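You operate a simulated robot arm through the tools that you are given. There is no shell and no other tool. Be economical: measure what you need, move in short steps, check, and stop when the job is done.

You run a simulated robot arm. Do the job below in one go: nothing can be reset, and whatever is moved stays where it is left.

Task
Turn the black knob marked pop hold to HOLD. Turn the black knob marked rpm to 600 rpm. Take the tall glass with purple band and leave it on top of the teal box marked fittings. Fetch the white tub with green lid and set it on top of the yellow box marked leads. Push the drawer marked cards shut. Take the white cup with orange band on the bench area marked inspection and put it away on the top of the rebuild table. Take the steel nut with red collar and leave it on top of the grey block with blue stripe. Take the blue paper roll and put it on the bench area marked final work. Any order will do. Set down upright: tall glass with purple band, white tub with green lid.

It is judged by the outcome, as a careful person would: the job done as asked, and still so three seconds after it is handed in. It fails if anything else is knocked over, pushed out of place, dropped, spilled or broken. Lids that push on must go on centred and level and be pressed home; caps that screw on are set level and turned clockwise until they are tight.

Robot
A 6-joint arm with a two-finger parallel gripper on a trunk, on a base that drives. Base frame: it is fixed to the floor where the robot stands at the start and does not move with it; the origin is under the middle of the robot, x ahead of it, y to its left, z up; the surface under the hand at the start is at about z = 0.86. Units: m, rad, N and s.
With the tool pointing down near the work surface it reaches from about 0.58 to 0.94 m from the robot's upright axis, wherever it stands. Its first joint turns from -2.601 to 2.601 rad. Places, roughly: bench area marked final work [-1.5, 1.9, 0.9]; black knob marked pop hold [0.5, -0.1, 0.9]; black knob marked rpm [0.8, 1.2, 1.4]; blue paper roll (8x8x16 cm) [-1.9, -0.7, 0.2]; drawer marked cards [-2.7, 8.9, 0.6]; grey block with blue stripe (8x5x4 cm) [0.5, 0.6, 0.9]; steel nut with red collar (4x4x3 cm) [0.8, 0.1, 0.9]; tall glass with purple band [-3.5, 2.75, 0.75]; teal box marked fittings [-1.75, 5, 1]; top of the rebuild table [0.6, 8.3, 0.9]; white cup with orange band (9x9x8 cm) [-1.6, 5.1, 0.9]; white tub with green lid (8x8x9 cm) [-3.6, 7, 0.9]; yellow box marked leads [-4, 7, 1]. Payload 3.43 kg.
Tool frame: the origin (TCP) lies between the finger pads and is the grasp point; the fingertips stand 0.034 m ahead of it; z points along the fingers, y is the line along which they close. The gripper opens to 0.128 m. The fingers are 0.024 m wide and 0.012 m thick; the gripper's body (0.048 by 0.13 m) begins 0.096 m behind the TCP.
Orientation is that of the tool frame in the base frame, as a unit quaternion [x, y, z, w]. With the fingers straight down and closing along the base's y, the tool's x points along the base's -x, its y along +y and its z along -z.

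Tools
- The arm moves only by the tool send_rows. Its argument "rows" is a list of rows, each an object (a shift or turn left out is 0, a gripper value left out holds the last) with "translation": the shift along the tool's x, y, z in m, a list of three; "angular": the turn, a rotation vector about the tool's x, y, z in rad, a list of three. In form: [{"translation": [dx, dy, dz], "angular": [ax, ay, az]}, ...]. A call has 1 to 8 rows; each row shifts and turns the commanded pose from where the row before left it, along the tool's axes as they then stand. "grip" is the closure, from 0 (fully open) to 1 (shut), set as the call begins (left out, the last holds). Rows are played at 5 a second. More than 0.05 m and 0.15 rad between two rows, or a gripper value outside its range, and nothing of the call is played. Where a pose cannot be reached the arm comes as near as it can. A force on the tool above 40 N (or 10 N above the force at the start of the call, whichever is more), or a blocked arm, ends the call early, and 0.2 s more pass. The fingers move at their own pace (about 0.108 m/s each) and stop on an object; they squeeze with about 34 N. The grip force told is the motor's: it shows also when the fingers shut on nothing. Time passes only in rows, and 0.2 s behind the last, so rows that do not move let the fingers close. It gives the time, the measured TCP pose, the force on the tool (base axes), the opening and the grip force at its end, in the units of the frame above (readings bear some noise), with the torque about the TCP (base axes, N m) and any sound that the robot's microphone picked up.
- Cameras (640 x 400 px; columns grow to the right, rows downward): "scene" is now at [0.0331, 0.2076, 1.5767]; the picture's right is [0.42, -0.91, 0.00], its down [-0.59, -0.27, -0.76] and it looks along [0.69, 0.32, -0.65] (base axes); focal length 268 px, centre (320, 200). "wrist" rides on the gripper at [0.076, -0.011, -0.16] in the tool frame; the picture's right is [0.15, 0.99, 0.00], its down [-0.88, 0.13, -0.46] and it looks along [-0.45, 0.07, 0.89] (tool axes); focal length 234 px, centre (320, 200). There is no depth. A picture from a camera that has moved, and an enlarged one, comes with that camera's place and axes in the base frame and with its lens. The place of the scene camera against the robot may be out by one fixed shift of up to 0.018 m in any direction.
- grab_frame(camera): a new picture of that camera. The clock stands still meanwhile.
- move_column(by): slides the trunk up (or, below 0, down) by that many m; the arm and the scene camera ride with it, the base frame stays. It gives what a move gives, with no picture.
- base_move(legs): drives the robot by 1 to 6 legs, each [ahead, turn to the left] in m and rad, along the robot's own axes; the way and the turn of a leg run together, so that a leg with both is an arc; at most 1.5 m and 3.142 rad a leg. The arm and the cameras ride along, it lands a little off, and it stops where it bumps. It gives what a move gives.
- pan_tilt(pan, tilt): turns the head with the scene camera to pan (to the left, within 2.705 rad either way) and tilt (down, from -0.506 to 1.204), counted from straight ahead of the robot. It gives what a move gives.
- enlarge(camera, box): a new picture of the part [left, top, right, bottom] of that camera's present view, enlarged. The clock stands still meanwhile.
- job_done(): hands the job in; it is judged then, once.

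Work in short steps. Places have to be worked out from the pictures, the camera data and where the tool is seen: move nearer, look again, correct. Check each grasp and each placing, and mend what went wrong. You have 196 turns and 166 pictures in all, those below and enlarged ones among them. Open the gripper and draw the arm clear of the work before you hand the job in, unless the task says otherwise; then end with one line.

The tools are called after "Emit:" by a JSON object that holds its "op" and its "data". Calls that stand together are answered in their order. send_rows: Moves the arm, as the interface text tells. Its arguments: {"type":"object","properties":{"rows":{"type":"array","items":{"type":"object","properties":{"translation":{"type":"array","items":{"type":"number"}},"angular":{"type":"array","items":{"type":"number"}}}}},"grip":{"type":"number"}},"required":["rows"]} The other tools are called the same way: move_column (by) slides the trunk up or down; base_move (legs) drives the base; pan_tilt (pan, tilt) turns the head that bears the scene camera; grab_frame (camera) takes a picture; enlarge (camera, box) takes an enlarged picture of a part of a camera's view; job_done () hands the job in.

At the start:

```text
time: 0.0
tool_pos: [0.7811, 0.2529, 1.0005]
tool_rot: [0.001, 1.0, 0.0, 0.0]
force: [-0.3, 0.5, -0.4]
moment: [0.01, 0.02, 0.01]
finger_gap: 0.1281
finger_force: 0.1
trunk travel left (down, up): [-0.6, 0.11]
robot x, y, heading: [-0.0027, -0.0008, 0.002]
head pan, tilt: [0.431, 0.705]
```

scene: 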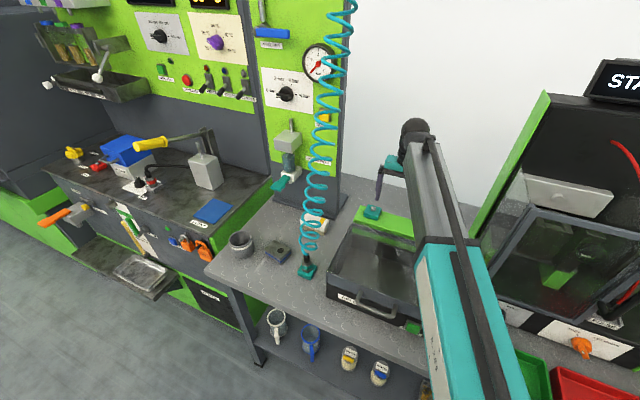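
wrist: 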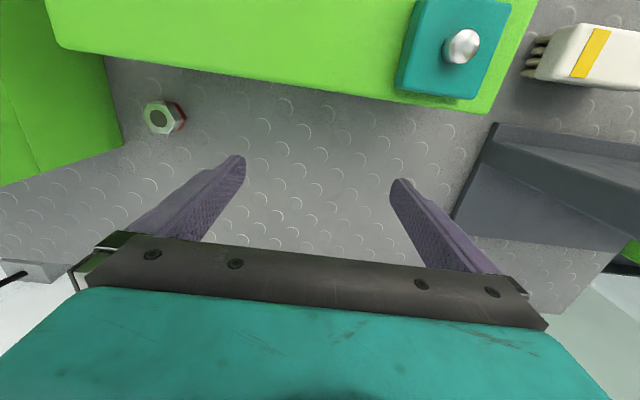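

The nut shows in the wrist view near (0.77, 0.07). First I look around from the scene camera at both sides of the bench.

Emit:
{"op": "pan_tilt", "data": {"pan": -0.1, "tilt": 0.8}}

Emit:
{"op": "grab_frame", "data": {"camera": "scene"}}

Emit:
{"op": "pan_tilt", "data": {"pan": 0.9, "tilt": 0.5}}

Emit:
{"op": "grab_frame", "data": {"camera": "scene"}}

```text
time: 0.9
tool_pos: [0.7816, 0.2535, 0.999]
tool_rot: [0.0, 1.0, -0.001, 0.0]
force: [0.3, 0.3, -1.4]
moment: [0.01, -0.01, -0.01]
finger_gap: 0.128
finger_force: 0.1
trunk travel left (down, up): [-0.6, 0.11]
robot x, y, heading: [0.0003, -0.0029, 0.001]
head pan, tilt: [-0.099, 0.799]
```

```text
163 pictures are left
camera scene: at [0.0364, 0.1643, 1.5689], right [-0.1, -1.0, 0.0], down [-0.71, 0.07, -0.7], along [0.69, -0.07, -0.72], focal length 268 px, centre (320, 200)
```

scene: 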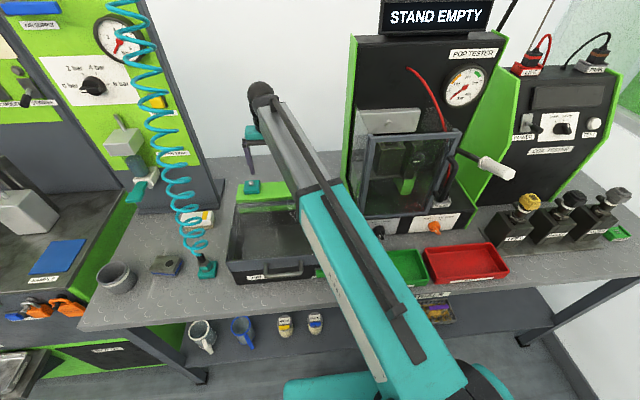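

```text
time: 2.2
tool_pos: [0.7813, 0.2528, 1.001]
tool_rot: [0.001, 1.0, -0.001, 0.0]
force: [-0.7, -0.1, 0.4]
moment: [0.04, -0.02, -0.01]
finger_gap: 0.1281
finger_force: 0.1
trunk travel left (down, up): [-0.6, 0.11]
robot x, y, heading: [-0.0022, -0.006, 0.002]
head pan, tilt: [0.901, 0.499]
```

```text
162 pictures are left
camera scene: at [0.0127, 0.2435, 1.5948], right [0.78, -0.62, 0.0], down [-0.3, -0.38, -0.88], along [0.55, 0.69, -0.48], focal length 268 px, centre (320, 200)
```

scene: 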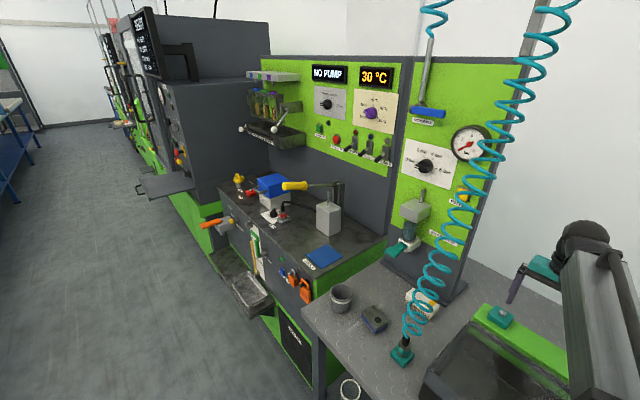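

Enlarge the block area and the knob panel here.

Emit:
{"op": "enlarge", "data": {"camera": "scene", "box": [300, 260, 460, 360]}}

Emit:
{"op": "enlarge", "data": {"camera": "scene", "box": [290, 50, 450, 150]}}

Emit:
{"op": "pan_tilt", "data": {"pan": -0.1, "tilt": 0.8}}

Emit:
{"op": "enlarge", "data": {"camera": "scene", "box": [340, 180, 500, 280]}}

```text
4.00 times, centred on (380, 310) of scene
camera zoom: at [0.0127, 0.2435, 1.5948], right [0.78, -0.62, 0.0], down [-0.3, -0.38, -0.88], along [0.55, 0.69, -0.48], focal length 1073 px, centre (80, -240)
```

zoom: 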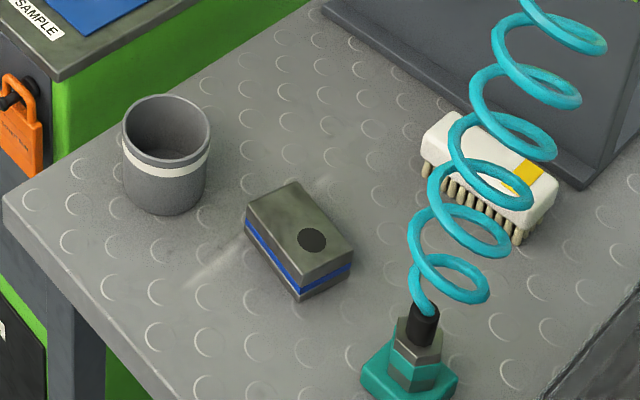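

```text
4.00 times, centred on (370, 100) of scene
camera zoom: at [0.0127, 0.2435, 1.5948], right [0.78, -0.62, 0.0], down [-0.3, -0.38, -0.88], along [0.55, 0.69, -0.48], focal length 1073 px, centre (120, 600)
```

zoom: 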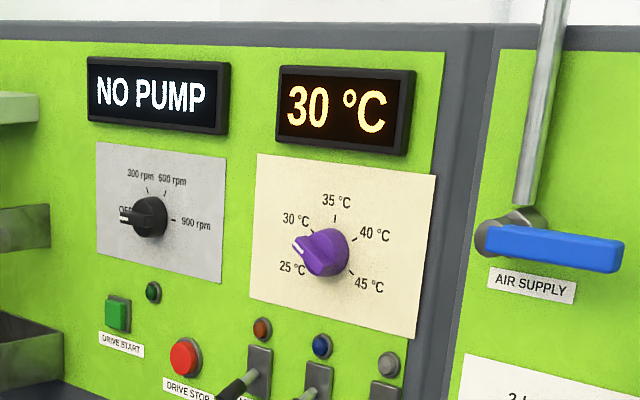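

```text
time: 3.5
tool_pos: [0.7819, 0.2527, 0.9998]
tool_rot: [0.001, 1.0, 0.0, 0.0]
force: [0.0, 0.0, 0.7]
moment: [-0.02, -0.02, 0.03]
finger_gap: 0.1279
finger_force: 0.1
trunk travel left (down, up): [-0.6, 0.11]
robot x, y, heading: [-0.0, -0.0004, 0.0]
head pan, tilt: [-0.099, 0.799]
```

```text
4.00 times, centred on (420, 230) of scene
camera zoom: at [0.0364, 0.1643, 1.5689], right [-0.1, -1.0, 0.0], down [-0.71, 0.07, -0.7], along [0.69, -0.07, -0.72], focal length 1073 px, centre (-80, 80)
```

zoom: 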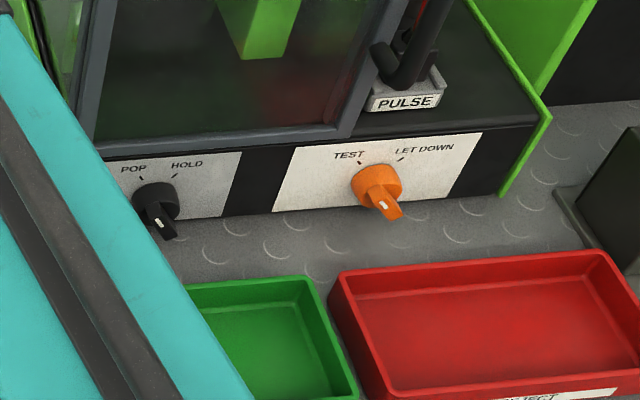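

Nut sits close to the pop tester's side panel and the arm occludes it; I raise the trunk and back off to see the bench clearly.

Emit:
{"op": "move_column", "data": {"by": 0.1}}

Emit:
{"op": "base_move", "data": {"legs": [[-0.5, 0]]}}

Emit:
{"op": "pan_tilt", "data": {"pan": 0.15, "tilt": 0.55}}

Emit:
{"op": "grab_frame", "data": {"camera": "scene"}}

Emit:
{"op": "grab_frame", "data": {"camera": "wrist"}}

```text
time: 4.8
tool_pos: [0.7816, 0.254, 1.1003]
tool_rot: [0.0, 1.0, 0.0, 0.0]
force: [0.1, -0.5, -0.1]
moment: [-0.03, 0.01, 0.02]
finger_gap: 0.128
finger_force: 0.0
trunk travel left (down, up): [-0.7, 0.01]
robot x, y, heading: [-0.0025, -0.0053, 0.003]
head pan, tilt: [-0.099, 0.799]
```

```text
time: 8.1
tool_pos: [0.2721, 0.2612, 1.0999]
tool_rot: [-0.008, 1.0, 0.0, 0.0]
force: [-0.8, -0.8, 0.7]
moment: [-0.05, -0.01, 0.02]
finger_gap: 0.1281
finger_force: 0.0
trunk travel left (down, up): [-0.7, 0.01]
robot x, y, heading: [-0.5062, -0.0086, 0.022]
head pan, tilt: [-0.099, 0.799]
```

```text
time: 8.9
tool_pos: [0.2724, 0.2604, 1.0994]
tool_rot: [-0.008, 1.0, 0.0, 0.0]
force: [-0.1, -0.8, 1.1]
moment: [-0.03, -0.01, 0.0]
finger_gap: 0.1281
finger_force: 0.0
trunk travel left (down, up): [-0.7, 0.01]
robot x, y, heading: [-0.5065, -0.0044, 0.016]
head pan, tilt: [0.15, 0.55]
```

```text
158 pictures are left
camera scene: at [-0.4643, 0.183, 1.6902], right [0.17, -0.99, 0.0], down [-0.52, -0.09, -0.85], along [0.84, 0.14, -0.52], focal length 268 px, centre (320, 200)
```

scene: 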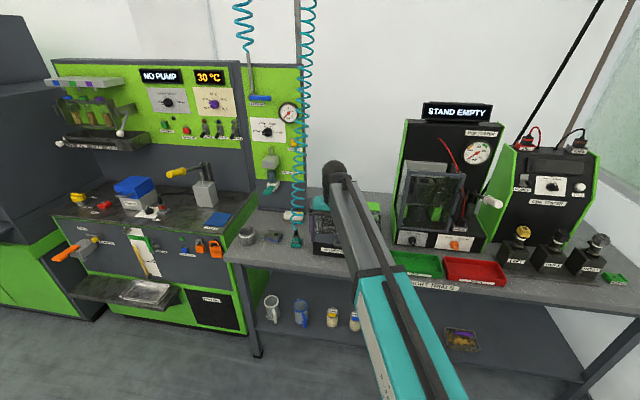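

```text
157 pictures are left
camera wrist: at [0.1961, 0.2493, 1.26], right [-0.16, 0.99, 0.0], down [0.88, 0.14, 0.46], along [0.45, 0.07, -0.89], focal length 234 px, centre (320, 200)
```

wrist: 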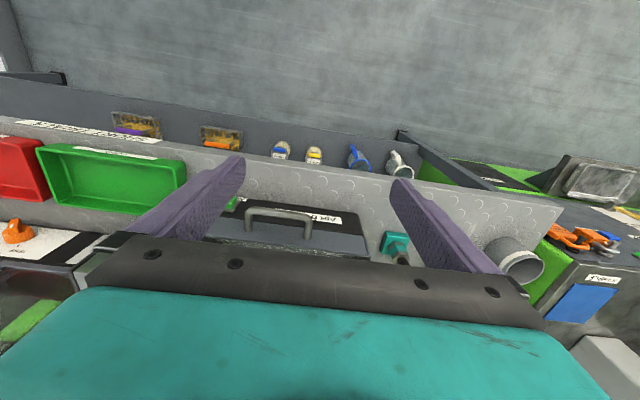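

The forearm still hides the nut; I shift the base about 0.2 m to the left with a back-up manoeuvre.

Emit:
{"op": "base_move", "data": {"legs": [[0, -0.5], [-0.45, 0], [0, 0.49], [0.35, 0]]}}

Emit:
{"op": "grab_frame", "data": {"camera": "scene"}}

```text
time: 17.7
tool_pos: [0.2274, 0.4638, 1.0992]
tool_rot: [-0.003, 1.0, 0.0, 0.0]
force: [0.6, 0.3, 0.0]
moment: [0.02, 0.01, -0.01]
finger_gap: 0.1282
finger_force: 0.0
trunk travel left (down, up): [-0.7, 0.01]
robot x, y, heading: [-0.5506, 0.2056, 0.006]
head pan, tilt: [0.15, 0.55]
```

```text
156 pictures are left
camera scene: at [-0.5079, 0.3933, 1.6903], right [0.15, -0.99, 0.0], down [-0.52, -0.08, -0.85], along [0.84, 0.13, -0.52], focal length 268 px, centre (320, 200)
```

scene: 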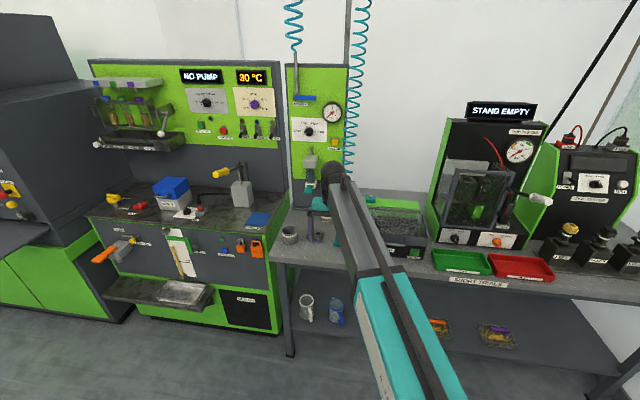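

Now swing the hand to y≈0.09 and then rotate it so it closes along x.

Emit:
{"op": "send_rows", "data": {"rows": [{"translation": [0, -0.05, 0]}, {"translation": [0, -0.05, 0]}, {"translation": [0, -0.05, 0]}, {"translation": [0, -0.05, 0]}, {"translation": [0, -0.05, 0]}, {"translation": [0, -0.05, 0]}, {"translation": [0, -0.05, 0]}]}}

Emit:
{"op": "send_rows", "data": {"rows": [{"angular": [0, 0, 0.15]}, {"angular": [0, 0, 0.15]}, {"angular": [0, 0, 0.15]}, {"angular": [0, 0, 0.15]}, {"angular": [0, 0, 0.15]}, {"angular": [0, 0, 0.15]}, {"angular": [0, 0, 0.15]}, {"angular": [0, 0, 0.15]}], "grip": 0.4}}

Emit:
{"op": "send_rows", "data": {"rows": [{"angular": [0, 0, 0.15]}, {"angular": [0, 0, 0.15]}, {"angular": [0, 0, 0.077]}]}}

Emit:
{"op": "grab_frame", "data": {"camera": "scene"}}

```text
time: 19.3
tool_pos: [0.2303, 0.1152, 1.1017]
tool_rot: [-0.004, 1.0, 0.0, 0.0]
force: [-0.9, 0.3, -0.3]
moment: [0.0, -0.02, -0.03]
finger_gap: 0.1279
finger_force: 0.1
trunk travel left (down, up): [-0.7, 0.01]
robot x, y, heading: [-0.552, 0.204, 0.005]
head pan, tilt: [0.15, 0.55]
```

```text
time: 21.1
tool_pos: [0.2301, 0.1152, 1.1002]
tool_rot: [0.563, 0.826, 0.0, 0.0]
force: [-0.5, -0.5, -0.4]
moment: [0.01, 0.01, -0.01]
finger_gap: 0.0768
finger_force: 0.1
trunk travel left (down, up): [-0.7, 0.01]
robot x, y, heading: [-0.5535, 0.2048, 0.009]
head pan, tilt: [0.15, 0.55]
```

```text
time: 21.9
tool_pos: [0.229, 0.114, 1.0996]
tool_rot: [0.707, 0.707, 0.0, 0.0]
force: [0.0, 0.3, 0.6]
moment: [0.02, 0.0, 0.02]
finger_gap: 0.0769
finger_force: 0.1
trunk travel left (down, up): [-0.7, 0.01]
robot x, y, heading: [-0.5525, 0.2066, 0.007]
head pan, tilt: [0.15, 0.55]
```

```text
155 pictures are left
camera scene: at [-0.508, 0.3932, 1.6903], right [0.15, -0.99, 0.0], down [-0.52, -0.08, -0.85], along [0.84, 0.13, -0.52], focal length 268 px, centre (320, 200)
```

scene: 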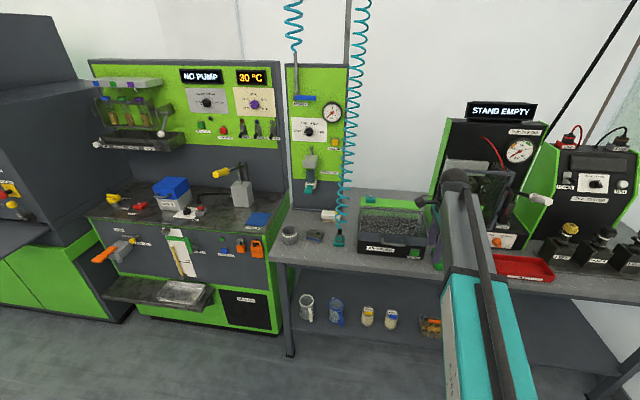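

Now enlarge the case and nut area.

Emit:
{"op": "enlarge", "data": {"camera": "scene", "box": [310, 170, 470, 270]}}

Emit:
{"op": "grab_frame", "data": {"camera": "wrist"}}

```text
4.00 times, centred on (390, 220) of scene
camera zoom: at [-0.508, 0.3932, 1.6903], right [0.15, -0.99, 0.0], down [-0.52, -0.08, -0.85], along [0.84, 0.13, -0.52], focal length 1073 px, centre (40, 120)
```

zoom: 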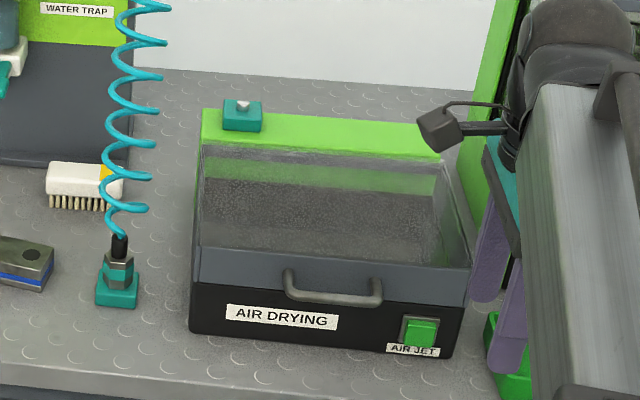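

```text
153 pictures are left
camera wrist: at [0.2177, 0.1904, 1.26], right [0.99, 0.15, 0.0], down [0.13, -0.88, 0.46], along [0.07, -0.45, -0.89], focal length 234 px, centre (320, 200)
```

wrist: 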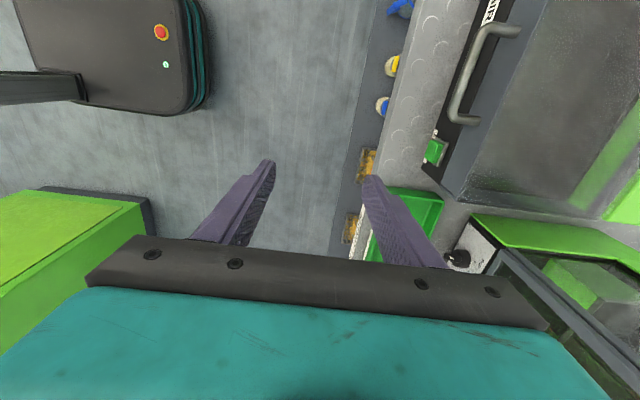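

The nut lies behind the 0.11 m high case, about 7 cm from the tester panel. Hand now closes along x; drive ahead, keeping the hand at y≈0.11, and look down.

Emit:
{"op": "base_move", "data": {"legs": [[0.5, 0]]}}

Emit:
{"op": "grab_frame", "data": {"camera": "wrist"}}

```text
time: 25.2
tool_pos: [0.7352, 0.1125, 1.0992]
tool_rot: [0.708, 0.706, -0.001, 0.0]
force: [-0.3, -0.1, -0.6]
moment: [-0.03, 0.0, 0.04]
finger_gap: 0.0767
finger_force: 0.0
trunk travel left (down, up): [-0.7, 0.01]
robot x, y, heading: [-0.0496, 0.2073, 0.001]
head pan, tilt: [0.15, 0.55]
```

```text
152 pictures are left
camera wrist: at [0.7231, 0.1891, 1.2596], right [0.99, 0.14, 0.0], down [0.13, -0.88, 0.46], along [0.07, -0.45, -0.89], focal length 234 px, centre (320, 200)
```

wrist: 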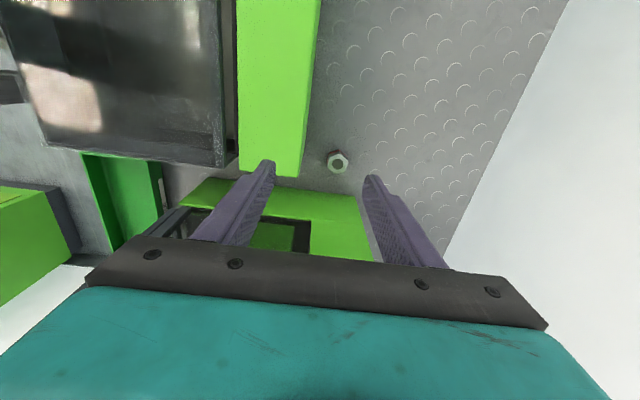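

Nut at about (0.772, 0.072). I narrow the fingers, align above it and descend part way.

Emit:
{"op": "send_rows", "data": {"rows": [{"translation": [-0.04, 0.039, 0]}, {"translation": [0, 0, 0.05]}, {"translation": [0, 0, 0.05]}], "grip": 0.53}}

Emit:
{"op": "grab_frame", "data": {"camera": "wrist"}}

```text
refused: row 1 steps farther than a row can; nothing moved
```

```text
151 pictures are left
camera wrist: at [0.7231, 0.1891, 1.2596], right [0.99, 0.14, 0.0], down [0.13, -0.88, 0.46], along [0.07, -0.45, -0.89], focal length 234 px, centre (320, 200)
```

wrist: 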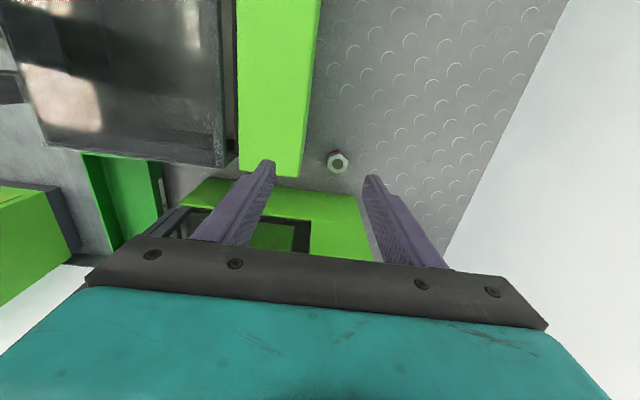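

That step's norm was too long; split it.

Emit:
{"op": "send_rows", "data": {"rows": [{"translation": [-0.02, 0.02, 0]}, {"translation": [-0.02, 0.019, 0]}, {"translation": [0, 0, 0.05]}, {"translation": [0, 0, 0.05]}], "grip": 0.53}}

Emit:
{"op": "grab_frame", "data": {"camera": "wrist"}}

```text
time: 26.2
tool_pos: [0.7728, 0.0719, 0.9994]
tool_rot: [0.708, 0.707, -0.001, -0.001]
force: [0.5, 0.5, 0.2]
moment: [0.02, 0.02, -0.01]
finger_gap: 0.0603
finger_force: 0.0
trunk travel left (down, up): [-0.7, 0.01]
robot x, y, heading: [-0.0471, 0.208, 0.002]
head pan, tilt: [0.15, 0.55]
```

```text
150 pictures are left
camera wrist: at [0.7609, 0.1486, 1.1594], right [0.99, 0.14, 0.0], down [0.13, -0.88, 0.46], along [0.07, -0.45, -0.89], focal length 234 px, centre (320, 200)
```

wrist: 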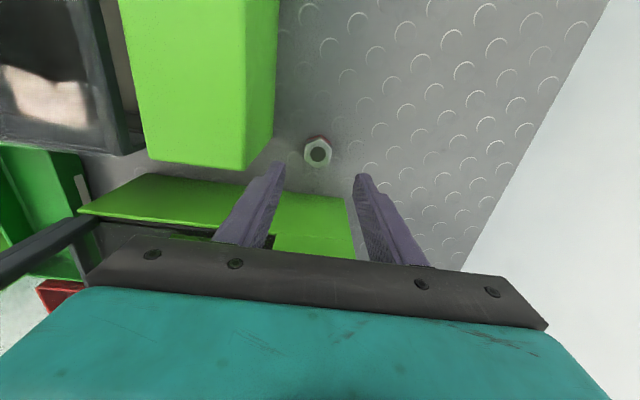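

Aligned (nut at 0.771, 0.073). Descend to just above the surface.

Emit:
{"op": "send_rows", "data": {"rows": [{"translation": [0, 0, 0.04]}, {"translation": [0, 0, 0.04]}, {"translation": [0, 0, 0.017]}]}}

Emit:
{"op": "grab_frame", "data": {"camera": "wrist"}}

```text
time: 27.0
tool_pos: [0.7729, 0.075, 0.9023]
tool_rot: [0.708, 0.706, 0.0, 0.0]
force: [0.6, -0.4, 0.2]
moment: [-0.02, -0.06, 0.05]
finger_gap: 0.0603
finger_force: 0.0
trunk travel left (down, up): [-0.7, 0.01]
robot x, y, heading: [-0.0485, 0.2075, -0.002]
head pan, tilt: [0.15, 0.55]
```

```text
149 pictures are left
camera wrist: at [0.7615, 0.1517, 1.062], right [0.99, 0.14, 0.0], down [0.13, -0.88, 0.46], along [0.07, -0.45, -0.89], focal length 234 px, centre (320, 200)
```

wrist: 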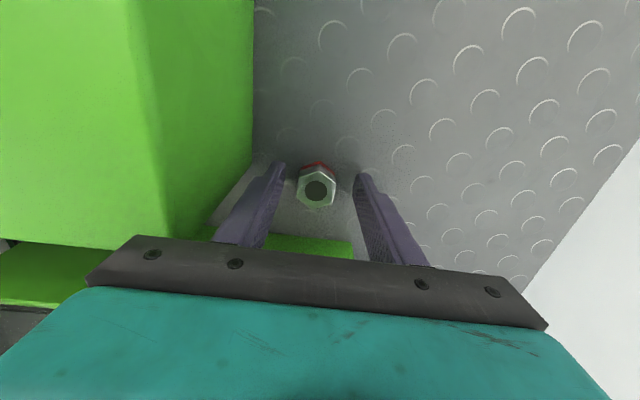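

Nut is between the fingers. Lower a few mm and close.

Emit:
{"op": "send_rows", "data": {"rows": [{"translation": [-0.002, 0, 0.004]}]}}

Emit:
{"op": "send_rows", "data": {"rows": [{}, {}, {}], "grip": 1.0}}

Emit:
{"op": "send_rows", "data": {"rows": [{"translation": [0, 0, -0.04]}, {"translation": [0, 0, -0.05]}, {"translation": [0, 0, -0.05]}, {"translation": [0, 0, -0.05]}]}}

Emit:
{"op": "grab_frame", "data": {"camera": "wrist"}}

```text
time: 27.4
tool_pos: [0.7724, 0.0732, 0.8991]
tool_rot: [0.708, 0.706, 0.0, 0.0]
force: [0.2, -0.4, -0.3]
moment: [0.02, -0.04, -0.02]
finger_gap: 0.0604
finger_force: 0.0
trunk travel left (down, up): [-0.7, 0.01]
robot x, y, heading: [-0.048, 0.2046, 0.003]
head pan, tilt: [0.15, 0.55]
```

```text
time: 28.2
tool_pos: [0.7735, 0.0737, 0.898]
tool_rot: [0.707, 0.707, 0.0, 0.0]
force: [-0.3, -0.7, -0.8]
moment: [0.03, 0.02, 0.03]
finger_gap: 0.0309
finger_force: 33.3
trunk travel left (down, up): [-0.7, 0.01]
robot x, y, heading: [-0.0463, 0.2065, -0.001]
head pan, tilt: [0.15, 0.55]
```

```text
time: 29.2
tool_pos: [0.771, 0.0694, 1.0878]
tool_rot: [0.708, 0.707, 0.0, -0.001]
force: [0.0, -0.9, -0.3]
moment: [-0.01, -0.01, -0.01]
finger_gap: 0.0314
finger_force: 34.0
trunk travel left (down, up): [-0.7, 0.01]
robot x, y, heading: [-0.0487, 0.2071, -0.006]
head pan, tilt: [0.15, 0.55]
```

```text
148 pictures are left
camera wrist: at [0.7588, 0.1461, 1.247], right [0.99, 0.14, 0.0], down [0.13, -0.88, 0.46], along [0.07, -0.45, -0.89], focal length 234 px, centre (320, 200)
```

wrist: 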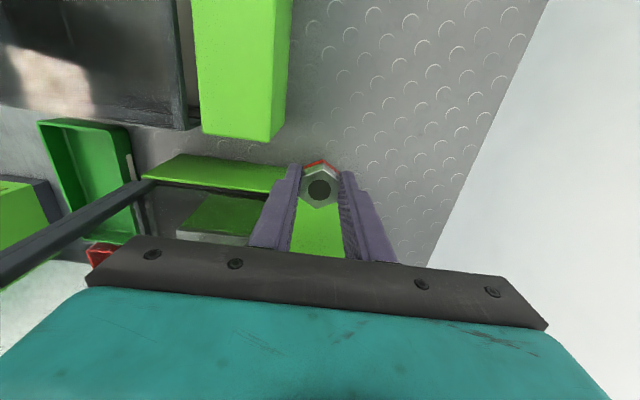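

Nut held. Back away, then go round to stand at y≈0.75 so the block can be approached from the left of the hanging hose.

Emit:
{"op": "base_move", "data": {"legs": [[-0.6, 0], [0, 1.2], [0.58, 0], [0, -1.19]]}}

Emit:
{"op": "pan_tilt", "data": {"pan": 0.0, "tilt": 0.7}}

Emit:
{"op": "grab_frame", "data": {"camera": "scene"}}

Emit:
{"op": "grab_frame", "data": {"camera": "wrist"}}

```text
time: 44.4
tool_pos: [0.3819, 0.6137, 1.0857]
tool_rot: [0.702, 0.712, 0.0, 0.0]
force: [-0.1, 0.0, -1.4]
moment: [0.01, 0.02, 0.02]
finger_gap: 0.0311
finger_force: 33.7
trunk travel left (down, up): [-0.7, 0.01]
robot x, y, heading: [-0.4409, 0.7231, 0.022]
head pan, tilt: [0.15, 0.55]
```

```text
time: 45.1
tool_pos: [0.3795, 0.6144, 1.0869]
tool_rot: [0.702, 0.712, 0.0, 0.0]
force: [-0.1, 0.2, -2.6]
moment: [0.04, -0.03, 0.01]
finger_gap: 0.0314
finger_force: 33.5
trunk travel left (down, up): [-0.7, 0.01]
robot x, y, heading: [-0.4434, 0.7194, 0.023]
head pan, tilt: [0.0, 0.7]
```

```text
147 pictures are left
camera scene: at [-0.402, 0.8944, 1.6773], right [0.02, -1.0, 0.0], down [-0.64, -0.02, -0.77], along [0.77, 0.02, -0.64], focal length 268 px, centre (320, 200)
```

scene: 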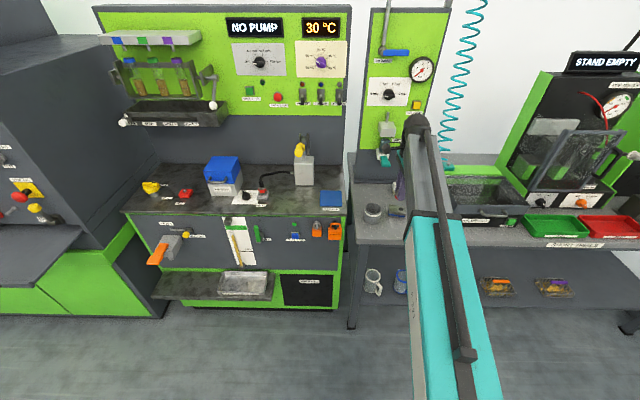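

```text
146 pictures are left
camera wrist: at [0.3678, 0.6898, 1.2465], right [0.99, 0.16, 0.0], down [0.14, -0.88, 0.46], along [0.07, -0.45, -0.89], focal length 234 px, centre (320, 200)
```

wrist: 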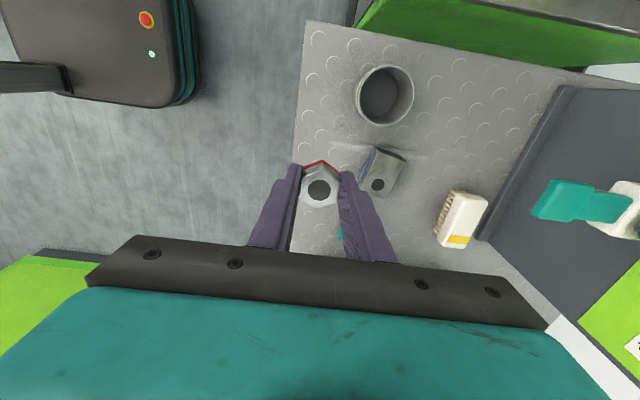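

Block top centre ≈ (0.489, 0.575). I move above it and lower to 2 cm above for a check.

Emit:
{"op": "send_rows", "data": {"rows": [{"translation": [-0.022, 0.04, 0]}, {"translation": [-0.022, 0.04, 0]}, {"translation": [0, 0.025, 0]}, {"translation": [0, 0, 0.05]}, {"translation": [0, 0, 0.05]}, {"translation": [0, 0, 0.02]}]}}

Emit:
{"op": "grab_frame", "data": {"camera": "wrist"}}

```text
time: 46.5
tool_pos: [0.4862, 0.5729, 0.9641]
tool_rot: [0.702, 0.712, 0.0, 0.0]
force: [-0.9, 0.6, -1.3]
moment: [0.0, -0.01, -0.02]
finger_gap: 0.0313
finger_force: 33.9
trunk travel left (down, up): [-0.7, 0.01]
robot x, y, heading: [-0.4403, 0.7203, 0.029]
head pan, tilt: [0.0, 0.7]
```

```text
145 pictures are left
camera wrist: at [0.4736, 0.6494, 1.1244], right [0.99, 0.16, 0.0], down [0.14, -0.88, 0.46], along [0.07, -0.45, -0.89], focal length 234 px, centre (320, 200)
```

wrist: 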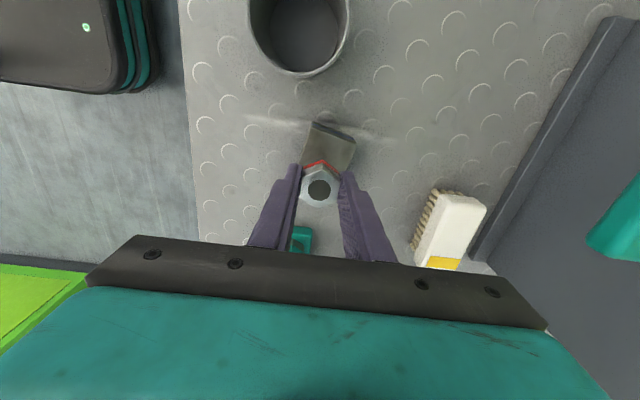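

Aligned over the block centre. Lower until contact.

Emit:
{"op": "send_rows", "data": {"rows": [{"translation": [0, 0.002, 0.015]}, {"translation": [0, 0, 0.006]}]}}

Emit:
{"op": "send_rows", "data": {"rows": [{"translation": [0, 0, 0.003]}]}}

Emit:
{"op": "grab_frame", "data": {"camera": "wrist"}}

```text
time: 47.1
tool_pos: [0.4883, 0.5721, 0.9442]
tool_rot: [0.702, 0.712, 0.001, 0.0]
force: [-0.7, 0.1, -1.1]
moment: [0.0, 0.0, 0.04]
finger_gap: 0.0314
finger_force: 33.5
trunk travel left (down, up): [-0.7, 0.01]
robot x, y, heading: [-0.4406, 0.7172, 0.023]
head pan, tilt: [0.0, 0.7]
```

```text
time: 47.5
tool_pos: [0.4883, 0.5717, 0.9418]
tool_rot: [0.702, 0.712, 0.0, 0.0]
force: [-0.2, 0.7, -1.6]
moment: [0.0, -0.01, -0.01]
finger_gap: 0.0312
finger_force: 33.5
trunk travel left (down, up): [-0.7, 0.01]
robot x, y, heading: [-0.4393, 0.7211, 0.023]
head pan, tilt: [0.0, 0.7]
```

```text
144 pictures are left
camera wrist: at [0.4755, 0.6478, 1.1021], right [0.99, 0.16, 0.0], down [0.14, -0.88, 0.46], along [0.07, -0.45, -0.89], focal length 234 px, centre (320, 200)
```

wrist: 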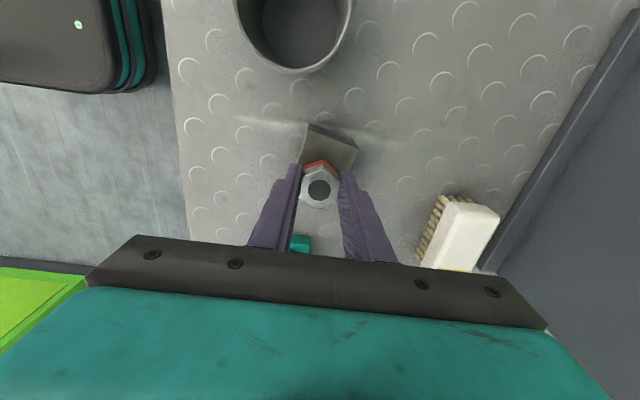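

No contact yet; nudge down until force appears.

Emit:
{"op": "send_rows", "data": {"rows": [{"translation": [0, 0, 0.002]}, {"translation": [0, 0, 0.002]}]}}

Emit:
{"op": "send_rows", "data": {"rows": [{"translation": [0, 0, 0.002]}]}}

```text
time: 48.1
tool_pos: [0.4879, 0.5722, 0.9386]
tool_rot: [0.702, 0.712, 0.0, 0.0]
force: [0.6, -0.9, 0.3]
moment: [0.0, 0.01, 0.02]
finger_gap: 0.0311
finger_force: 34.3
trunk travel left (down, up): [-0.7, 0.01]
robot x, y, heading: [-0.4385, 0.7168, 0.026]
head pan, tilt: [0.0, 0.7]
```

```text
time: 48.5
tool_pos: [0.487, 0.5719, 0.9371]
tool_rot: [0.702, 0.712, 0.0, 0.001]
force: [-0.4, -0.2, -1.0]
moment: [0.0, -0.01, 0.01]
finger_gap: 0.0311
finger_force: 34.1
trunk travel left (down, up): [-0.7, 0.01]
robot x, y, heading: [-0.4371, 0.7216, 0.024]
head pan, tilt: [0.0, 0.7]
```

Still no contact; continue slowly.

Emit:
{"op": "send_rows", "data": {"rows": [{"translation": [0, 0, 0.002]}]}}

Emit:
{"op": "send_rows", "data": {"rows": [{"translation": [0, 0, 0.002]}]}}

Emit:
{"op": "send_rows", "data": {"rows": [{"translation": [0, 0, 0.002]}]}}

Emit:
{"op": "grab_frame", "data": {"camera": "wrist"}}

```text
time: 48.9
tool_pos: [0.4875, 0.5732, 0.9345]
tool_rot: [0.702, 0.712, 0.0, 0.0]
force: [0.0, 0.0, -1.9]
moment: [-0.01, 0.01, -0.02]
finger_gap: 0.0312
finger_force: 33.9
trunk travel left (down, up): [-0.7, 0.01]
robot x, y, heading: [-0.4417, 0.7176, 0.024]
head pan, tilt: [0.0, 0.7]
```

```text
time: 49.3
tool_pos: [0.4863, 0.5713, 0.9325]
tool_rot: [0.702, 0.712, 0.001, 0.0]
force: [-0.6, -0.8, 2.1]
moment: [-0.02, 0.05, -0.01]
finger_gap: 0.0312
finger_force: 33.5
trunk travel left (down, up): [-0.7, 0.01]
robot x, y, heading: [-0.4395, 0.7184, 0.021]
head pan, tilt: [0.0, 0.7]
```

```text
time: 49.7
tool_pos: [0.4886, 0.571, 0.9324]
tool_rot: [0.702, 0.712, 0.001, 0.002]
force: [3.2, -1.5, 12.9]
moment: [-0.06, -0.02, 0.01]
finger_gap: 0.0313
finger_force: 33.8
trunk travel left (down, up): [-0.7, 0.01]
robot x, y, heading: [-0.4411, 0.7172, 0.021]
head pan, tilt: [0.0, 0.7]
```

```text
143 pictures are left
camera wrist: at [0.4738, 0.6481, 1.0925], right [0.99, 0.16, 0.0], down [0.14, -0.88, 0.46], along [0.08, -0.45, -0.89], focal length 234 px, centre (320, 200)
```

wrist: 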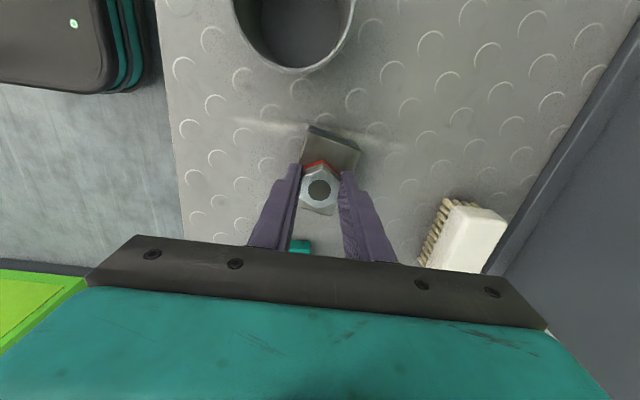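

Contact (13 N). Release with a slight opening, then rise.

Emit:
{"op": "send_rows", "data": {"rows": [{"translation": [0, 0, -0.001]}, {}], "grip": 0.6}}

Emit:
{"op": "send_rows", "data": {"rows": [{"translation": [0, 0, -0.04]}, {"translation": [0, 0, -0.05]}, {"translation": [0, 0, -0.05]}, {"translation": [0, 0, -0.03]}]}}

Emit:
{"op": "grab_frame", "data": {"camera": "wrist"}}

```text
time: 50.3
tool_pos: [0.4881, 0.5719, 0.9305]
tool_rot: [0.702, 0.712, 0.0, 0.0]
force: [0.4, 0.1, 0.0]
moment: [-0.02, -0.01, 0.0]
finger_gap: 0.0514
finger_force: 0.0
trunk travel left (down, up): [-0.7, 0.01]
robot x, y, heading: [-0.4399, 0.7153, 0.026]
head pan, tilt: [0.0, 0.7]
```

```text
time: 51.3
tool_pos: [0.4851, 0.5725, 1.1019]
tool_rot: [0.702, 0.712, 0.001, 0.002]
force: [0.7, 0.8, -0.6]
moment: [-0.01, -0.02, 0.01]
finger_gap: 0.0515
finger_force: 0.0
trunk travel left (down, up): [-0.7, 0.01]
robot x, y, heading: [-0.4363, 0.7196, 0.029]
head pan, tilt: [0.0, 0.7]
```

```text
142 pictures are left
camera wrist: at [0.4729, 0.6475, 1.2623], right [0.99, 0.16, 0.0], down [0.14, -0.88, 0.46], along [0.07, -0.45, -0.89], focal length 234 px, centre (320, 200)
```

wrist: 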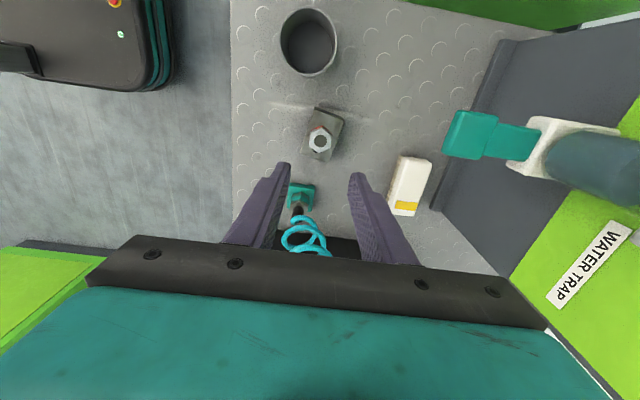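

Nut sits on the block. Next the rpm knob: back off, drive round to y≈1.16 facing the panel.

Emit:
{"op": "base_move", "data": {"legs": [[-0.5, 0], [0, 1.0], [0.53, 0], [0, -1.02]]}}

Emit:
{"op": "send_rows", "data": {"rows": [{"angular": [-0.15, 0, 0]}, {"angular": [-0.15, 0, 0]}, {"angular": [-0.15, 0, 0]}, {"angular": [-0.15, 0, 0]}, {"angular": [-0.15, 0, 0]}, {"angular": [-0.15, 0, 0]}, {"angular": [-0.15, 0, 0]}, {"angular": [-0.15, 0, 0]}]}}

Emit:
{"op": "send_rows", "data": {"rows": [{"angular": [-0.15, 0, 0]}, {"angular": [-0.15, 0, 0]}, {"angular": [-0.07, 0, 0]}]}}

Emit:
{"op": "grab_frame", "data": {"camera": "wrist"}}

Emit:
{"op": "grab_frame", "data": {"camera": "scene"}}

```text
time: 64.6
tool_pos: [0.277, 0.9785, 1.1027]
tool_rot: [0.719, 0.695, 0.0, 0.001]
force: [-0.4, -0.1, 0.1]
moment: [-0.07, 0.02, 0.02]
finger_gap: 0.0513
finger_force: 0.0
trunk travel left (down, up): [-0.7, 0.01]
robot x, y, heading: [-0.6433, 1.1525, -0.016]
head pan, tilt: [0.0, 0.7]
```

```text
time: 66.4
tool_pos: [0.2774, 0.9771, 1.1021]
tool_rot: [0.592, 0.573, 0.393, 0.408]
force: [0.1, 0.0, -0.3]
moment: [0.01, -0.01, -0.03]
finger_gap: 0.0511
finger_force: 0.1
trunk travel left (down, up): [-0.7, 0.01]
robot x, y, heading: [-0.6368, 1.157, -0.017]
head pan, tilt: [0.0, 0.7]
```

```text
time: 67.2
tool_pos: [0.2761, 0.9873, 1.0853]
tool_rot: [0.465, 0.563, 0.439, 0.524]
force: [-0.3, -0.9, 2.2]
moment: [0.0, 0.19, 0.12]
finger_gap: 0.0509
finger_force: 0.1
trunk travel left (down, up): [-0.7, 0.01]
robot x, y, heading: [-0.6385, 1.1537, -0.016]
head pan, tilt: [0.0, 0.7]
```

```text
141 pictures are left
camera wrist: at [0.1142, 1.0589, 1.0718], right [0.06, 0.32, 0.94], down [-0.43, -0.85, 0.32], along [0.9, -0.42, 0.09], focal length 234 px, centre (320, 200)
```

wrist: 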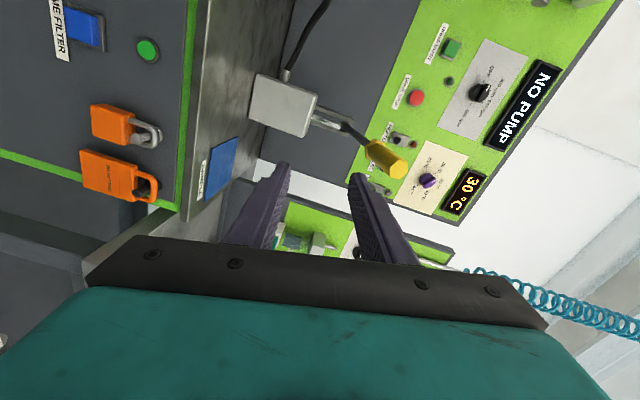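

```text
140 pictures are left
camera scene: at [-0.5964, 1.3296, 1.6772], right [-0.02, -1.0, 0.0], down [-0.64, 0.01, -0.77], along [0.76, -0.01, -0.64], focal length 268 px, centre (320, 200)
```

scene: 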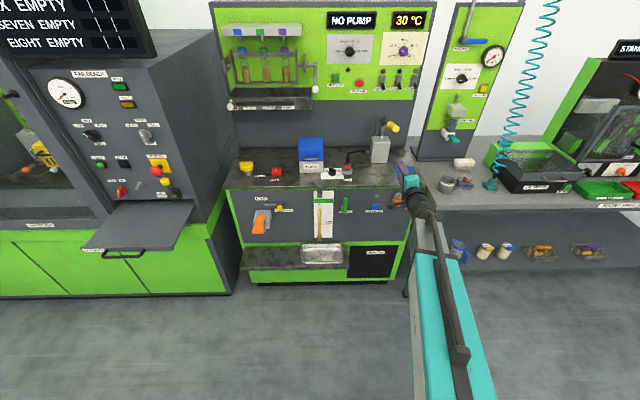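

The arm lags in this pose; I raise it and bring it toward the centre in front of the robot.

Emit:
{"op": "send_rows", "data": {"rows": [{"translation": [0.02, 0.04, -0.02]}, {"translation": [0.02, 0.04, -0.02]}, {"translation": [0.02, 0.04, -0.02]}, {"translation": [0.02, 0.04, -0.02]}, {"translation": [0.02, 0.04, -0.02]}, {"translation": [0.02, 0.04, 0]}, {"translation": [0.02, 0.04, 0]}]}}

Emit:
{"op": "send_rows", "data": {"rows": [{}, {}]}}

Emit:
{"op": "grab_frame", "data": {"camera": "wrist"}}

```text
time: 68.8
tool_pos: [0.1832, 1.1208, 1.3816]
tool_rot: [0.508, 0.491, 0.493, 0.508]
force: [0.1, -0.7, -0.4]
moment: [0.01, -0.03, 0.02]
finger_gap: 0.0512
finger_force: 0.0
trunk travel left (down, up): [-0.7, 0.01]
robot x, y, heading: [-0.6403, 1.1558, -0.015]
head pan, tilt: [0.0, 0.7]
```

```text
time: 69.4
tool_pos: [0.1843, 1.1204, 1.3816]
tool_rot: [0.508, 0.492, 0.491, 0.509]
force: [0.5, -0.5, -0.5]
moment: [-0.01, 0.02, 0.0]
finger_gap: 0.0511
finger_force: 0.0
trunk travel left (down, up): [-0.7, 0.01]
robot x, y, heading: [-0.6404, 1.1558, -0.02]
head pan, tilt: [0.0, 0.7]
```

```text
139 pictures are left
camera wrist: at [0.0267, 1.2018, 1.3707], right [0.01, 0.15, 0.99], down [-0.49, -0.86, 0.13], along [0.87, -0.48, 0.07], focal length 234 px, centre (320, 200)
```

wrist: 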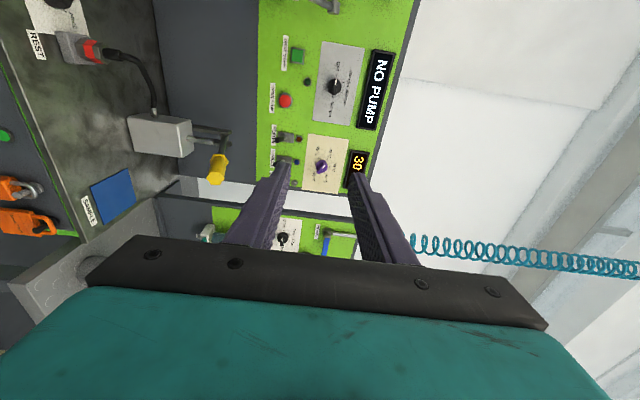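

Knob triangulated at about (0.765, 1.17, 1.417). Zoom on the dial to read the pointer angles.

Emit:
{"op": "enlarge", "data": {"camera": "scene", "box": [318, 30, 382, 70]}}

Emit:
{"op": "enlarge", "data": {"camera": "wrist", "box": [295, 60, 375, 110]}}

```text
10.00 times, centred on (350, 50) of scene
camera zoom: at [-0.5965, 1.3297, 1.6772], right [-0.02, -1.0, 0.0], down [-0.64, 0.01, -0.77], along [0.76, -0.01, -0.64], focal length 2682 px, centre (20, 1700)
```

zoom: 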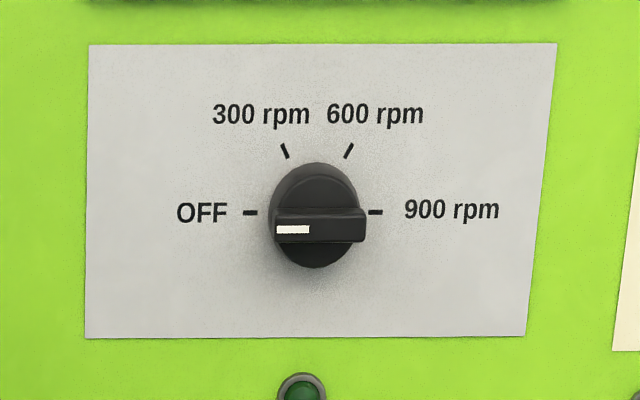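

```text
8.00 times, centred on (335, 85) of wrist
camera zoom: at [0.0267, 1.2018, 1.3707], right [0.01, 0.15, 0.99], down [-0.49, -0.86, 0.13], along [0.87, -0.48, 0.07], focal length 1873 px, centre (200, 1120)
```

zoom: 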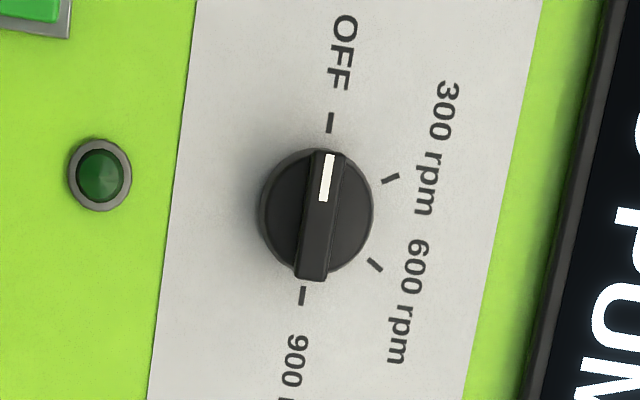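

Set to turn 120° clockwise from OFF to 600. Align the hand, drive ahead 0.47, and recheck.

Emit:
{"op": "send_rows", "data": {"rows": [{"translation": [0.03, 0.02, 0], "angular": [0, 0.033, 0]}, {"translation": [0.028, 0.015, 0]}]}}

Emit:
{"op": "base_move", "data": {"legs": [[0.45, 0.017]]}}

Emit:
{"op": "grab_frame", "data": {"camera": "wrist"}}

Emit:
{"op": "pan_tilt", "data": {"pan": 0.0, "tilt": 0.3}}

Emit:
{"op": "grab_frame", "data": {"camera": "scene"}}

```text
time: 70.0
tool_pos: [0.1842, 1.179, 1.4175]
tool_rot: [0.501, 0.5, 0.499, 0.501]
force: [0.3, -0.3, 0.0]
moment: [0.0, 0.01, -0.02]
finger_gap: 0.0513
finger_force: 0.1
trunk travel left (down, up): [-0.7, 0.01]
robot x, y, heading: [-0.6404, 1.1558, -0.025]
head pan, tilt: [0.0, 0.7]
```

```text
time: 73.1
tool_pos: [0.6374, 1.1907, 1.4154]
tool_rot: [0.496, 0.504, 0.505, 0.496]
force: [-0.1, -0.3, -0.7]
moment: [0.03, 0.03, 0.01]
finger_gap: 0.0513
finger_force: 0.1
trunk travel left (down, up): [-0.7, 0.01]
robot x, y, heading: [-0.188, 1.1518, 0.0]
head pan, tilt: [0.0, 0.7]
```

```text
136 pictures are left
camera wrist: at [0.477, 1.2636, 1.405], right [0.0, 0.15, 0.99], down [-0.44, -0.89, 0.13], along [0.9, -0.44, 0.07], focal length 234 px, centre (320, 200)
```

wrist: 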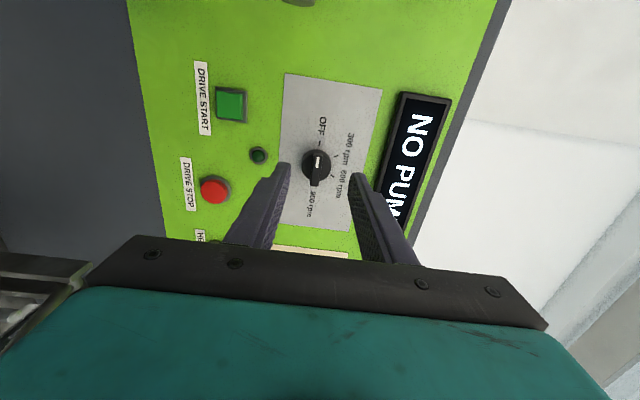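

```text
time: 74.0
tool_pos: [0.6374, 1.1898, 1.4161]
tool_rot: [0.496, 0.504, 0.504, 0.496]
force: [-0.4, -0.5, 0.2]
moment: [0.03, 0.0, -0.01]
finger_gap: 0.0512
finger_force: 0.1
trunk travel left (down, up): [-0.7, 0.01]
robot x, y, heading: [-0.185, 1.1469, -0.001]
head pan, tilt: [0.0, 0.3]
```

```text
135 pictures are left
camera scene: at [-0.1372, 1.326, 1.7132], right [0.0, -1.0, 0.0], down [-0.3, 0.0, -0.96], along [0.96, 0.0, -0.3], focal length 268 px, centre (320, 200)
```

scene: 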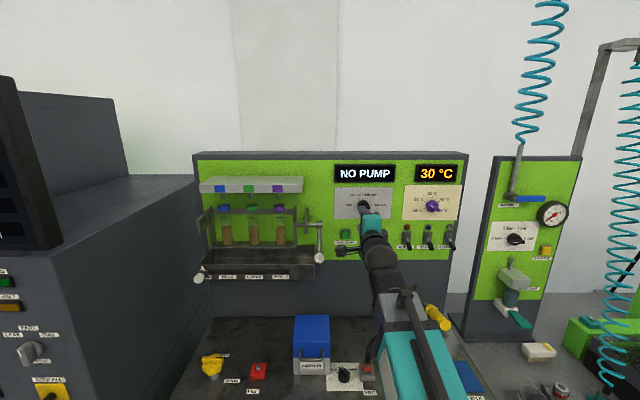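

Knob bar at y≈1.171, z≈1.416. Correct yaw, shift right 19 mm and approach.

Emit:
{"op": "send_rows", "data": {"rows": [{"translation": [-0.019, 0, 0], "angular": [0, -0.016, 0]}, {"translation": [0, 0, 0.03]}, {"translation": [0, 0, 0.03]}]}}

Emit:
{"op": "enlarge", "data": {"camera": "wrist", "box": [220, 100, 420, 225]}}

```text
time: 74.8
tool_pos: [0.6958, 1.1686, 1.4169]
tool_rot: [0.499, 0.5, 0.5, 0.5]
force: [-0.6, 0.1, -0.1]
moment: [-0.01, -0.01, 0.03]
finger_gap: 0.051
finger_force: 0.0
trunk travel left (down, up): [-0.7, 0.01]
robot x, y, heading: [-0.1841, 1.1536, -0.001]
head pan, tilt: [0.0, 0.3]
```

```text
3.20 times, centred on (320, 162) of wrist
camera zoom: at [0.5372, 1.2443, 1.4064], right [0.0, 0.15, 0.99], down [-0.45, -0.88, 0.13], along [0.89, -0.45, 0.07], focal length 749 px, centre (320, 320)
```

zoom: 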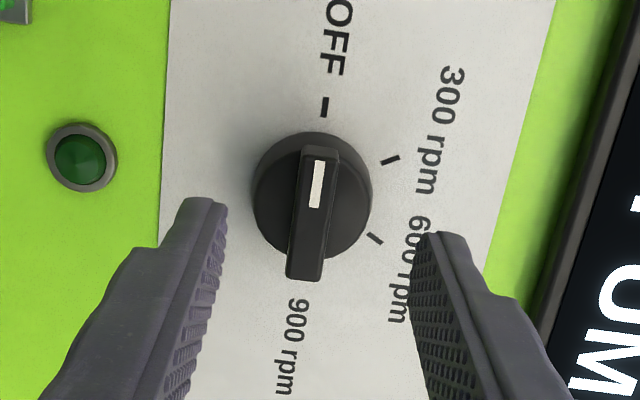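

Aligned. Advance 45 mm, watching force.

Emit:
{"op": "send_rows", "data": {"rows": [{"translation": [-0.001, 0, 0.02]}, {"translation": [0, 0, 0.015]}, {"translation": [0, 0, 0.01]}]}}

Emit:
{"op": "enlarge", "data": {"camera": "wrist", "box": [220, 100, 420, 225]}}

```text
time: 75.6
tool_pos: [0.7435, 1.1706, 1.416]
tool_rot: [0.499, 0.5, 0.501, 0.5]
force: [0.2, 0.3, -0.7]
moment: [0.02, 0.0, 0.01]
finger_gap: 0.0513
finger_force: 0.1
trunk travel left (down, up): [-0.7, 0.01]
robot x, y, heading: [-0.1905, 1.1526, -0.004]
head pan, tilt: [0.0, 0.3]
```

```text
3.20 times, centred on (320, 162) of wrist
camera zoom: at [0.5837, 1.2467, 1.4052], right [0.0, 0.15, 0.99], down [-0.45, -0.88, 0.13], along [0.89, -0.45, 0.07], focal length 749 px, centre (320, 320)
```

zoom: 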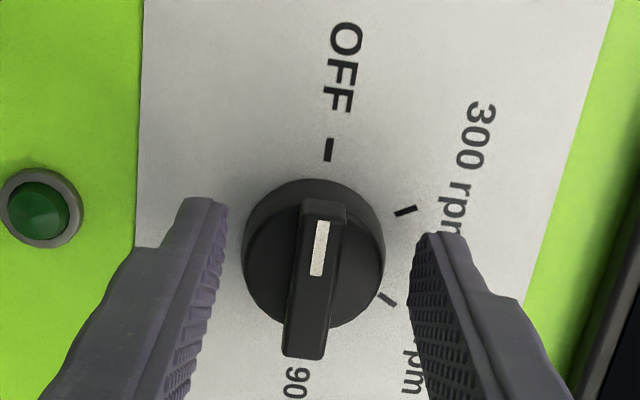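

Tips are ~12 mm past the bar's front. Close on it.

Emit:
{"op": "send_rows", "data": {"rows": [{}, {}, {}], "grip": 1.0}}

Emit:
{"op": "enlarge", "data": {"camera": "wrist", "box": [220, 100, 420, 225]}}

```text
time: 76.4
tool_pos: [0.7431, 1.1706, 1.4157]
tool_rot: [0.499, 0.502, 0.5, 0.499]
force: [-5.3, 0.5, -9.3]
moment: [0.05, 0.27, 0.02]
finger_gap: 0.0387
finger_force: 45.2
trunk travel left (down, up): [-0.7, 0.01]
robot x, y, heading: [-0.1879, 1.1545, 0.0]
head pan, tilt: [0.0, 0.3]
```

```text
3.20 times, centred on (320, 162) of wrist
camera zoom: at [0.5833, 1.2467, 1.4045], right [0.0, 0.15, 0.99], down [-0.45, -0.88, 0.13], along [0.89, -0.45, 0.06], focal length 749 px, centre (320, 320)
```

zoom: 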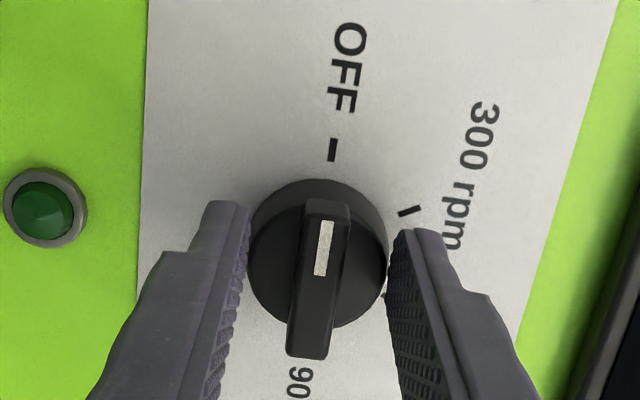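

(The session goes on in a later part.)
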